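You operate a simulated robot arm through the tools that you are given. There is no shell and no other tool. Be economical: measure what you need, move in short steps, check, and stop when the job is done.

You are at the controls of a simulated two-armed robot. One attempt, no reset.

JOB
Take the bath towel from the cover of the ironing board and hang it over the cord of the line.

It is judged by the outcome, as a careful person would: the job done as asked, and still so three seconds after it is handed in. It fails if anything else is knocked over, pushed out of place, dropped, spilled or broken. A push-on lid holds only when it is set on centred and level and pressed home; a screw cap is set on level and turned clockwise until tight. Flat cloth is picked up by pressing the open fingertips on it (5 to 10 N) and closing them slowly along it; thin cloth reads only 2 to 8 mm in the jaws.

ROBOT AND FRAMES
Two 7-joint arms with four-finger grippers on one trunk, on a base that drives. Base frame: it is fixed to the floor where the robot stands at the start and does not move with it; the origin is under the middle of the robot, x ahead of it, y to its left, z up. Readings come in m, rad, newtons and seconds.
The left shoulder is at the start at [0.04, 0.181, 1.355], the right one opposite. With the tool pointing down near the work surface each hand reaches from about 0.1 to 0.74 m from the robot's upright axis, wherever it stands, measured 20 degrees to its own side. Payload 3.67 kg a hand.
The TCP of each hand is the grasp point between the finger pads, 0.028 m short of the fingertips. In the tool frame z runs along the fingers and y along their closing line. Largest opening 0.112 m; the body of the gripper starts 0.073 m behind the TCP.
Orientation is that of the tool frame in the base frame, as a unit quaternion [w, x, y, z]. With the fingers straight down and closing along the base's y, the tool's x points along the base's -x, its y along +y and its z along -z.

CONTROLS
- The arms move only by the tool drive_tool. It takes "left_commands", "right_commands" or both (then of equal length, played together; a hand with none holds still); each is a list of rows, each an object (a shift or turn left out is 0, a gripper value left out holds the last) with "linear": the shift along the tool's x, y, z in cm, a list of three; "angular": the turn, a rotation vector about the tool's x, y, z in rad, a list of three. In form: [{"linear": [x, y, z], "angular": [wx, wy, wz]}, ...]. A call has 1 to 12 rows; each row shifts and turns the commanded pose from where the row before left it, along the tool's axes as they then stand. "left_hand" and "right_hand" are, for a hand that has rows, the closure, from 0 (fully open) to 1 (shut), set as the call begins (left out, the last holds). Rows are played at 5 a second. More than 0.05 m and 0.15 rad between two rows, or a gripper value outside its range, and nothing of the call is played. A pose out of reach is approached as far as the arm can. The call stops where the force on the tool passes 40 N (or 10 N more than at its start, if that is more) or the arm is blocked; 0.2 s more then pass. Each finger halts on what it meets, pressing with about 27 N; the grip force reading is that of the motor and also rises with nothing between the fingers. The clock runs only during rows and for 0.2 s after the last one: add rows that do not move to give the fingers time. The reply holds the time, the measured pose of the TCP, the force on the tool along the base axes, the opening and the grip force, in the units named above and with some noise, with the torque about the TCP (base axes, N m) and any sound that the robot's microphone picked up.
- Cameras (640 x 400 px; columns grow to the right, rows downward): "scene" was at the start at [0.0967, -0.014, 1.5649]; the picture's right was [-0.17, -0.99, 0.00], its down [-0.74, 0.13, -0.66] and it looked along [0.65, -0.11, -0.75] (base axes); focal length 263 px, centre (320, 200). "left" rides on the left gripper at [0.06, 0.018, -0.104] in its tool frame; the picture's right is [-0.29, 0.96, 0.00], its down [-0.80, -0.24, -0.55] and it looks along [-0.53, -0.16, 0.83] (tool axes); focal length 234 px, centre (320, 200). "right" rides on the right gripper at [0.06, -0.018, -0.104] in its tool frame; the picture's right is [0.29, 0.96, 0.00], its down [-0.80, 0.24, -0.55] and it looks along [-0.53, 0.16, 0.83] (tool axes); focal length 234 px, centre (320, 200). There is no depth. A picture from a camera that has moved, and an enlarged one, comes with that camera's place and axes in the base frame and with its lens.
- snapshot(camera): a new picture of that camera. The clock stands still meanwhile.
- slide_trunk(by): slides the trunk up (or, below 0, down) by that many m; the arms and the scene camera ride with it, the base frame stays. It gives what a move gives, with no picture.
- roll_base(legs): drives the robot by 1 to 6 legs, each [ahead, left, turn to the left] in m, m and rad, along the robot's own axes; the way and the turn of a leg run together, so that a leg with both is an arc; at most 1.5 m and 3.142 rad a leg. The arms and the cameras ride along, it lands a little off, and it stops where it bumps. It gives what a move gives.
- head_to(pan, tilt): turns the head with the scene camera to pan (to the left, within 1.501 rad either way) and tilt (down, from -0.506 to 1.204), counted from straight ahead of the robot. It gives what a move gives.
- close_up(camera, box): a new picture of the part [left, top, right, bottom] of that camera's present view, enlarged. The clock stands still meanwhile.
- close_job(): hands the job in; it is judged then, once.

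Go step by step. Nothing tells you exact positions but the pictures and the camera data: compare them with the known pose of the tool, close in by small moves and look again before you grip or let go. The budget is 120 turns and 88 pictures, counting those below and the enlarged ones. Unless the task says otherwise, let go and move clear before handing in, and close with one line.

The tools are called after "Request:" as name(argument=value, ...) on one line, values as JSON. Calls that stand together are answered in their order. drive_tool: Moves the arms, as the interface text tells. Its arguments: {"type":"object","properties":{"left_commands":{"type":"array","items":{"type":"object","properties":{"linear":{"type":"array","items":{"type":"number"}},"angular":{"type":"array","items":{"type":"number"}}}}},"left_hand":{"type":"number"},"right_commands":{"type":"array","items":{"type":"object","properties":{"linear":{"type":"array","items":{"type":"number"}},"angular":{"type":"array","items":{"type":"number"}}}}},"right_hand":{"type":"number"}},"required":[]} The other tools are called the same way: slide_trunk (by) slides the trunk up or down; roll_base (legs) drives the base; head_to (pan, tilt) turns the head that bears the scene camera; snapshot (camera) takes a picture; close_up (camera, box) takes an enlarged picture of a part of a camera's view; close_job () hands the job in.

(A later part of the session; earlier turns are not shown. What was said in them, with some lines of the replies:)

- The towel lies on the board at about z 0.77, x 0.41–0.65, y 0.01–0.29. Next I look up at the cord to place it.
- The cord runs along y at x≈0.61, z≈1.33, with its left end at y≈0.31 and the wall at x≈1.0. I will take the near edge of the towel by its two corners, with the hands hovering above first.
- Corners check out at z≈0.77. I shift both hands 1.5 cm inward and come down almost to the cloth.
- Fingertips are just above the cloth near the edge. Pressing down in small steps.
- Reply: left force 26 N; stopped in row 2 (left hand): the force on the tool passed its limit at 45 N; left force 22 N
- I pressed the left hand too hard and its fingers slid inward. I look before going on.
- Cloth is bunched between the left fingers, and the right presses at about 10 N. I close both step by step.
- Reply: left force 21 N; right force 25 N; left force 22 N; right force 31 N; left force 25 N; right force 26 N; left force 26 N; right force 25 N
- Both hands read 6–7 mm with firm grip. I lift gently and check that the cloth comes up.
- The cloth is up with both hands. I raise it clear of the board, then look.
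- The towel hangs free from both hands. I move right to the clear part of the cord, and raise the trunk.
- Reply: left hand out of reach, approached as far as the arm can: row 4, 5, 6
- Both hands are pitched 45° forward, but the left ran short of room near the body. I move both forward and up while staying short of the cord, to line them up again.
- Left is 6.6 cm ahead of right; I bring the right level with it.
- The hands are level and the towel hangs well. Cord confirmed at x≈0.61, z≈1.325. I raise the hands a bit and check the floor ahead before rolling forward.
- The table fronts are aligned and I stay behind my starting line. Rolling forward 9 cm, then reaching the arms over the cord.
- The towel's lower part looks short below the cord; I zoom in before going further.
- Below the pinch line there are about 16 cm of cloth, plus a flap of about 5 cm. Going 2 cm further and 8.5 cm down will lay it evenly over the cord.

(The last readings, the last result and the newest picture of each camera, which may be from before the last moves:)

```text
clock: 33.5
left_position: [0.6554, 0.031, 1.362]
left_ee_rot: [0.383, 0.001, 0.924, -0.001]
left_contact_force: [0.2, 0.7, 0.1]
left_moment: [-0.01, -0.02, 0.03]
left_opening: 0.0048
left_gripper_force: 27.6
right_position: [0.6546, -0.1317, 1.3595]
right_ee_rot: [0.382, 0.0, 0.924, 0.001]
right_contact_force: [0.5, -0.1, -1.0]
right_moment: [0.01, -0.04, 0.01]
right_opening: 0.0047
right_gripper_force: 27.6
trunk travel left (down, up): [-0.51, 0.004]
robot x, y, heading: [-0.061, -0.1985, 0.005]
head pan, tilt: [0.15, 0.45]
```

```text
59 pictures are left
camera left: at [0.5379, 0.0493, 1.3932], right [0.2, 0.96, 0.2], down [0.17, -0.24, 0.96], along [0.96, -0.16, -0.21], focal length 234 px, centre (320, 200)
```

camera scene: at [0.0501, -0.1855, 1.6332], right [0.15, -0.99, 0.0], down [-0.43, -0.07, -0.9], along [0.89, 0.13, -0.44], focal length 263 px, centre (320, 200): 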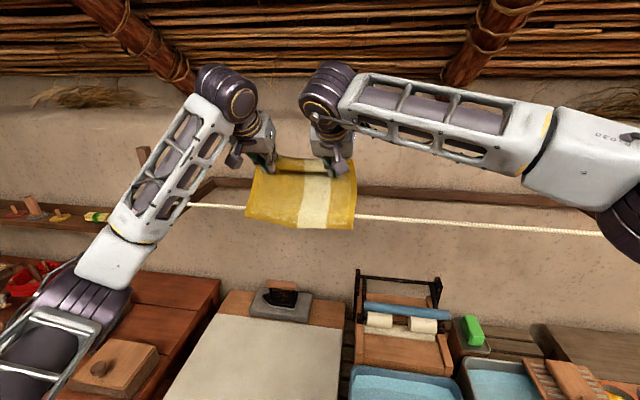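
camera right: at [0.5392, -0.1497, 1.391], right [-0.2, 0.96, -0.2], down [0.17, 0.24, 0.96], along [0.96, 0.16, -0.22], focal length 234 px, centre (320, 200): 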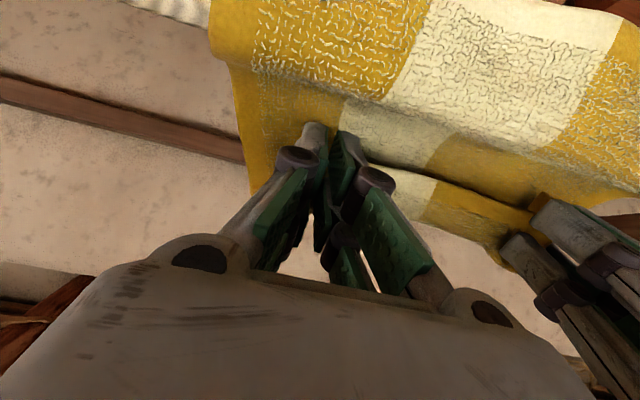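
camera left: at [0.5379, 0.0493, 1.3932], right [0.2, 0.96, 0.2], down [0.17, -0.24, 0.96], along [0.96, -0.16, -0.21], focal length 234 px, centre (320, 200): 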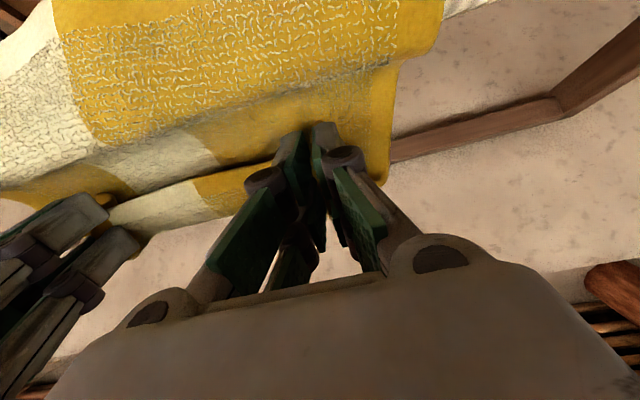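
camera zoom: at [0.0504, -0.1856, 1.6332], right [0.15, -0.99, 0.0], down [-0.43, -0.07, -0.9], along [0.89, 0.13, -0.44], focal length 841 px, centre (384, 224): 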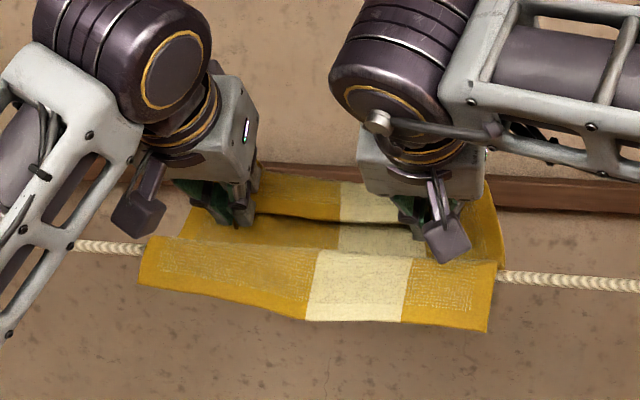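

It is draped, but the front hangs only about 5 cm against much more behind. I lift it back off the cord to re-lay it more evenly.

Request:
drive_tool(left_commands=[{"linear": [-1.24, 0, -1.94]}, {"linear": [-1.24, 0, -1.94]}, {"linear": [-1.24, 0, -1.94]}, {"linear": [-1.24, 0, -1.94]}, {"linear": [1.41, 0, -1.41]}, {"linear": [1.41, 0, -1.41]}, {"linear": [1.41, 0, -1.41]}, {}, {"linear": [1.3, 0, 1.3]}, {"linear": [1.3, 0, 1.3]}, {"linear": [1.3, 0, 1.3]}, {}], right_commands=[{"linear": [-1.24, 0, -1.94]}, {"linear": [-1.24, 0, -1.94]}, {"linear": [-1.24, 0, -1.94]}, {"linear": [-1.24, 0, -1.94]}, {"linear": [1.41, 0, -1.41]}, {"linear": [1.41, 0, -1.41]}, {"linear": [1.41, 0, -1.41]}, {}, {"linear": [1.3, 0, 1.3]}, {"linear": [1.3, 0, 1.3]}, {"linear": [1.3, 0, 1.3]}, {}])

Request:
close_up(camera="scene", box=[180, 120, 420, 270])

Request:
snapshot(camera="right")

```text
clock: 36.1
left_position: [0.5767, 0.0306, 1.3963]
left_ee_rot: [0.383, 0.0, 0.924, 0.001]
left_contact_force: [0.0, -0.2, -0.9]
left_moment: [0.01, -0.02, 0.04]
left_opening: 0.0054
left_gripper_force: 27.2
right_position: [0.5748, -0.1331, 1.3951]
right_ee_rot: [0.382, 0.0, 0.924, 0.001]
right_contact_force: [-0.5, -0.3, -0.4]
right_moment: [0.03, 0.04, 0.01]
right_opening: 0.0047
right_gripper_force: 27.3
trunk travel left (down, up): [-0.51, 0.004]
robot x, y, heading: [-0.0594, -0.2002, -0.001]
head pan, tilt: [0.15, 0.45]
```

```text
2.67 times, centred on (300, 195) of scene
camera zoom: at [0.0506, -0.1857, 1.6332], right [0.15, -0.99, 0.0], down [-0.43, -0.07, -0.9], along [0.89, 0.13, -0.44], focal length 701 px, centre (373, 213)
```

zoom: 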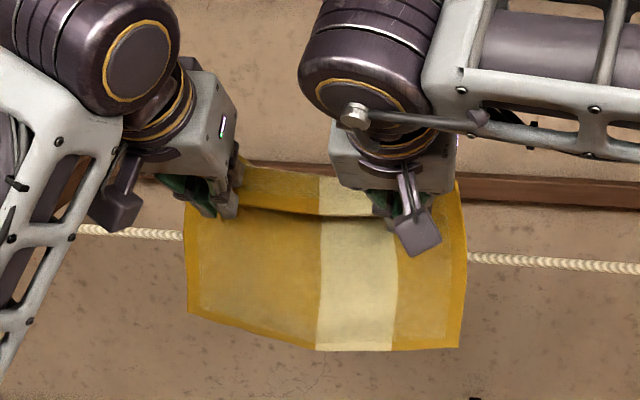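

```text
57 pictures are left
camera right: at [0.4599, -0.1501, 1.4262], right [-0.2, 0.96, -0.2], down [0.17, 0.24, 0.96], along [0.96, 0.16, -0.22], focal length 234 px, centre (320, 200)
```

right: 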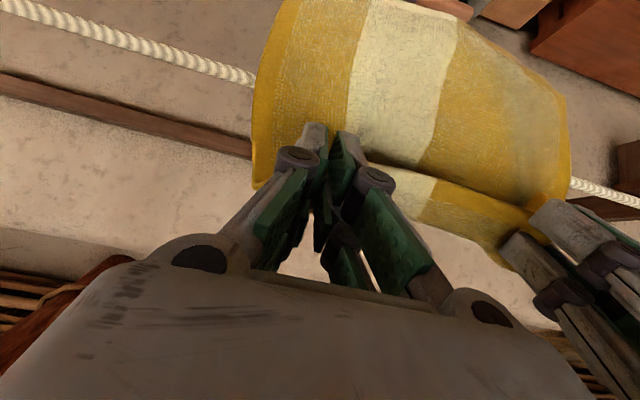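

Now about 10 cm hangs below the cord in front. I bring the hands just over the cord on a short arc.

Request:
drive_tool(left_commands=[{"linear": [-0.94, 0, 0.94]}, {"linear": [-0.94, 0, 0.94]}, {"linear": [-0.94, 0, 0.94]}, {"linear": [0.38, 0, 1.32]}, {"linear": [0.38, 0, 1.32]}, {"linear": [0.38, 0, 1.32]}, {}, {}], right_commands=[{"linear": [-0.94, 0, 0.94]}, {"linear": [-0.94, 0, 0.94]}, {"linear": [-0.94, 0, 0.94]}, {"linear": [0.38, 0, 1.32]}, {"linear": [0.38, 0, 1.32]}, {"linear": [0.38, 0, 1.32]}, {}, {}])

Request:
close_up(camera="scene", box=[180, 120, 420, 270])

Request:
snapshot(camera="right")

Request:
snapshot(camera="left")

```text
clock: 37.9
left_position: [0.6359, 0.0313, 1.3607]
left_ee_rot: [0.383, -0.001, 0.924, 0.001]
left_contact_force: [-0.8, 0.2, -0.4]
left_moment: [-0.01, 0.01, 0.04]
left_opening: 0.0048
left_gripper_force: 27.0
right_position: [0.6341, -0.1328, 1.3584]
right_ee_rot: [0.382, 0.0, 0.924, 0.001]
right_contact_force: [0.6, 0.6, 0.2]
right_moment: [0.02, 0.02, 0.0]
right_opening: 0.0046
right_gripper_force: 26.6
trunk travel left (down, up): [-0.51, 0.004]
robot x, y, heading: [-0.0563, -0.1993, -0.004]
head pan, tilt: [0.15, 0.45]
```

```text
2.67 times, centred on (300, 195) of scene
camera zoom: at [0.0503, -0.1855, 1.6332], right [0.15, -0.99, 0.0], down [-0.43, -0.07, -0.9], along [0.89, 0.13, -0.44], focal length 701 px, centre (373, 213)
```

zoom: 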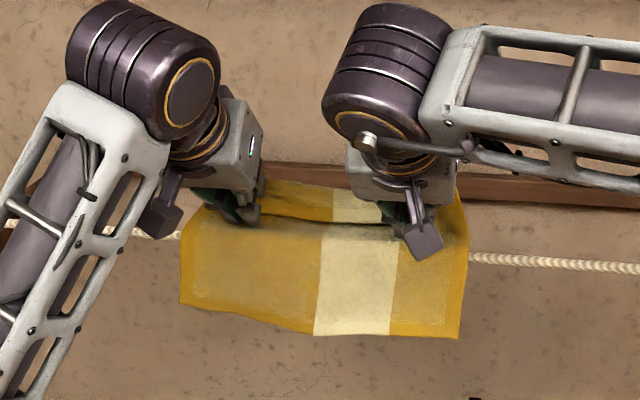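

```text
55 pictures are left
camera right: at [0.5196, -0.1493, 1.3898], right [-0.2, 0.96, -0.2], down [0.17, 0.24, 0.96], along [0.96, 0.16, -0.22], focal length 234 px, centre (320, 200)
```

right: 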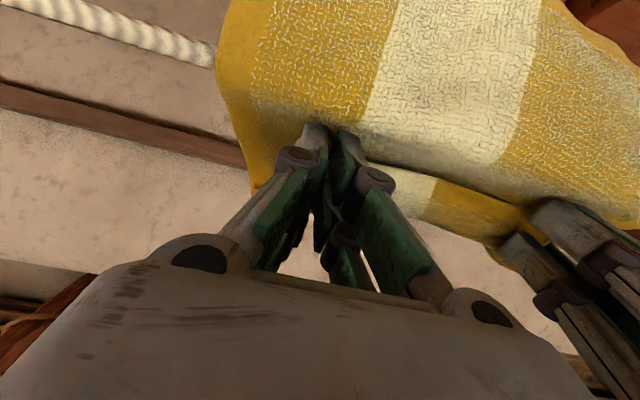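

```text
54 pictures are left
camera left: at [0.5181, 0.0488, 1.3912], right [0.2, 0.96, 0.2], down [0.17, -0.24, 0.96], along [0.96, -0.16, -0.21], focal length 234 px, centre (320, 200)
```

left: 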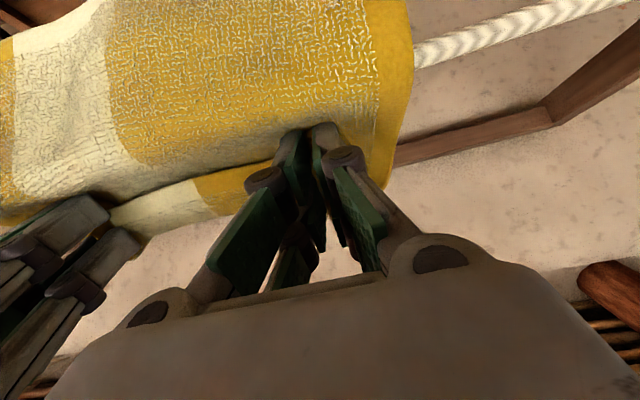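

Well laid: about 8–9 cm in front and a similar length behind. A bit lower, then I open both hands slowly.

Request:
drive_tool(left_commands=[{"linear": [0.53, 0, 0.88]}, {"linear": [0.53, 0, 0.88]}, {}, {}], right_commands=[{"linear": [0.53, 0, 0.88]}, {"linear": [0.53, 0, 0.88]}, {}, {}])

Request:
drive_tool(left_commands=[{}, {}, {}], right_commands=[{}, {}, {}], left_hand=0.8, right_hand=0.8)

Request:
drive_tool(left_commands=[{}, {}, {}], right_commands=[{}, {}, {}], left_hand=0.6, right_hand=0.6)

Request:
close_up(camera="scene", box=[180, 120, 420, 270])

Request:
snapshot(camera="right")

Request:
snapshot(camera="left")

```text
clock: 38.9
left_position: [0.6403, 0.0314, 1.3416]
left_ee_rot: [0.384, -0.001, 0.923, 0.0]
left_contact_force: [0.8, 0.6, 2.5]
left_moment: [0.0, 0.05, -0.03]
left_opening: 0.0051
left_gripper_force: 26.8
right_position: [0.6394, -0.1313, 1.3405]
right_ee_rot: [0.383, 0.0, 0.924, 0.003]
right_contact_force: [4.4, 0.8, 7.4]
right_moment: [0.02, 0.12, -0.01]
right_opening: 0.0048
right_gripper_force: 26.8
trunk travel left (down, up): [-0.51, 0.004]
robot x, y, heading: [-0.0626, -0.2016, -0.001]
head pan, tilt: [0.15, 0.45]
```

```text
clock: 39.7
left_position: [0.6391, 0.0298, 1.3395]
left_ee_rot: [0.383, 0.0, 0.924, 0.0]
left_contact_force: [1.2, -0.1, 2.3]
left_moment: [-0.01, 0.03, 0.0]
left_opening: 0.0214
left_gripper_force: 0.0
right_position: [0.64, -0.133, 1.3393]
right_ee_rot: [0.382, 0.001, 0.924, 0.0]
right_contact_force: [7.1, -1.1, 9.5]
right_moment: [0.03, 0.09, 0.03]
right_opening: 0.0187
right_gripper_force: 0.1
trunk travel left (down, up): [-0.51, 0.004]
robot x, y, heading: [-0.0579, -0.1977, -0.0]
head pan, tilt: [0.15, 0.45]
```

```text
clock: 40.5
left_position: [0.6414, 0.0306, 1.3396]
left_ee_rot: [0.383, 0.0, 0.924, 0.001]
left_contact_force: [1.4, -0.9, 1.3]
left_moment: [0.01, 0.0, 0.01]
left_opening: 0.0437
left_gripper_force: 0.0
right_position: [0.64, -0.1327, 1.3386]
right_ee_rot: [0.382, 0.001, 0.924, 0.001]
right_contact_force: [9.0, -0.8, 8.8]
right_moment: [-0.01, 0.07, -0.01]
right_opening: 0.0395
right_gripper_force: 0.0
trunk travel left (down, up): [-0.51, 0.004]
robot x, y, heading: [-0.0574, -0.1985, -0.004]
head pan, tilt: [0.15, 0.45]
```

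```text
2.67 times, centred on (300, 195) of scene
camera zoom: at [0.0515, -0.1861, 1.6331], right [0.15, -0.99, 0.0], down [-0.43, -0.06, -0.9], along [0.89, 0.13, -0.44], focal length 701 px, centre (373, 213)
```

zoom: 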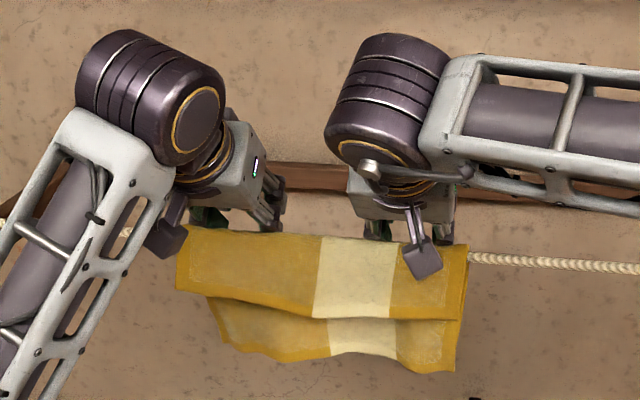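

```text
52 pictures are left
camera right: at [0.5252, -0.1498, 1.37], right [-0.2, 0.96, -0.2], down [0.17, 0.24, 0.96], along [0.96, 0.16, -0.22], focal length 234 px, centre (320, 200)
```

right: 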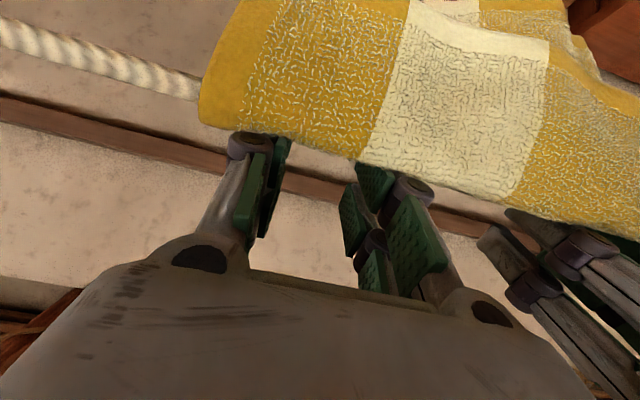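

```text
51 pictures are left
camera left: at [0.524, 0.0484, 1.371], right [0.2, 0.96, 0.2], down [0.17, -0.24, 0.96], along [0.96, -0.16, -0.21], focal length 234 px, centre (320, 200)
```

left: 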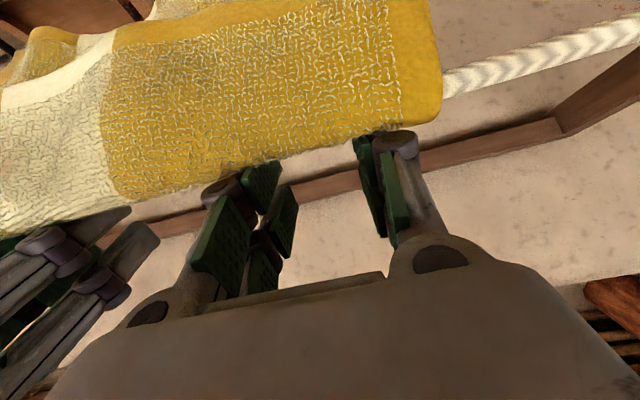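

Released; the towel hangs over the cord on both sides. I lift the hands straight up off it, then look.

Request:
drive_tool(left_commands=[{"linear": [-0.6, 0, -0.4]}, {"linear": [-0.7, 0, -0.7]}, {"linear": [-1.4, 0, -1.4]}, {"linear": [-1.4, 0, -1.4]}, {"linear": [-1.4, 0, -1.4]}, {"linear": [-1.4, 0, -1.4]}, {}, {}], right_commands=[{"linear": [-0.6, 0, -0.4]}, {"linear": [-0.7, 0, -0.7]}, {"linear": [-1.4, 0, -1.4]}, {"linear": [-1.4, 0, -1.4]}, {"linear": [-1.4, 0, -1.4]}, {"linear": [-1.4, 0, -1.4]}, {}, {}])

Request:
close_up(camera="scene", box=[180, 120, 420, 270])

Request:
snapshot(camera="left")

```text
clock: 42.3
left_position: [0.6401, 0.03, 1.4367]
left_ee_rot: [0.382, -0.001, 0.924, 0.0]
left_contact_force: [-0.1, -0.1, -0.2]
left_moment: [0.01, 0.0, -0.02]
left_opening: 0.0448
left_gripper_force: 0.2
right_position: [0.6409, -0.1331, 1.4364]
right_ee_rot: [0.381, 0.0, 0.925, 0.001]
right_contact_force: [-0.6, -0.3, 0.1]
right_moment: [0.0, -0.06, -0.03]
right_opening: 0.0447
right_gripper_force: 0.0
trunk travel left (down, up): [-0.51, 0.004]
robot x, y, heading: [-0.063, -0.1954, 0.001]
head pan, tilt: [0.15, 0.45]
```

```text
2.67 times, centred on (300, 195) of scene
camera zoom: at [0.0507, -0.1855, 1.6331], right [0.15, -0.99, 0.0], down [-0.43, -0.07, -0.9], along [0.89, 0.13, -0.44], focal length 701 px, centre (373, 213)
```

zoom: 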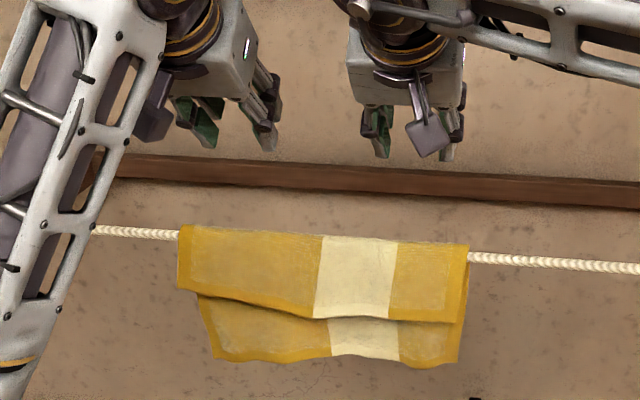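

```text
49 pictures are left
camera left: at [0.5241, 0.0491, 1.4674], right [0.2, 0.96, 0.2], down [0.17, -0.24, 0.96], along [0.96, -0.16, -0.21], focal length 234 px, centre (320, 200)
```

left: 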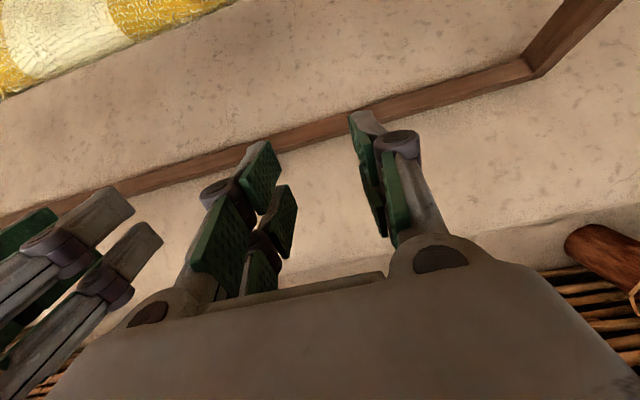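

The towel hangs evenly and freely. I back the robot away and check that it stays put.

Request:
roll_base(legs=[[-0.2, 0, 0]])

Request:
snapshot(camera="scene")

```text
clock: 43.9
left_position: [0.444, 0.031, 1.4341]
left_ee_rot: [0.381, 0.0, 0.925, 0.0]
left_contact_force: [0.1, -0.3, 0.0]
left_moment: [0.0, 0.03, -0.03]
left_opening: 0.0449
left_gripper_force: 0.1
right_position: [0.445, -0.1341, 1.4344]
right_ee_rot: [0.38, 0.0, 0.925, 0.002]
right_contact_force: [0.7, -0.1, -0.4]
right_moment: [0.0, 0.0, 0.0]
right_opening: 0.0449
right_gripper_force: 0.1
trunk travel left (down, up): [-0.51, 0.004]
robot x, y, heading: [-0.2624, -0.198, 0.003]
head pan, tilt: [0.15, 0.45]
```

```text
48 pictures are left
camera scene: at [-0.1453, -0.1856, 1.6328], right [0.15, -0.99, 0.0], down [-0.43, -0.06, -0.9], along [0.89, 0.13, -0.44], focal length 263 px, centre (320, 200)
```

scene: 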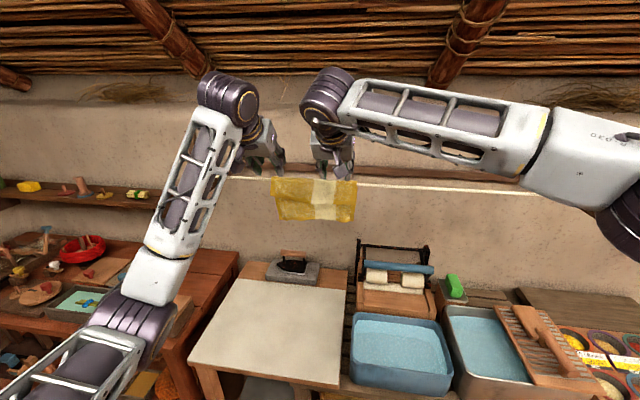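

The towel hangs still over the cord, the hands are clear, and everything else is in place. Handing in.

Request:
close_job()

```text
The job is handed in.
```

The bath towel is off the ironing board and hanging over the cord of the line, with cloth on both sides and a little more behind than in front. Both hands are clear, and nothing else looked out of place in the last picture.
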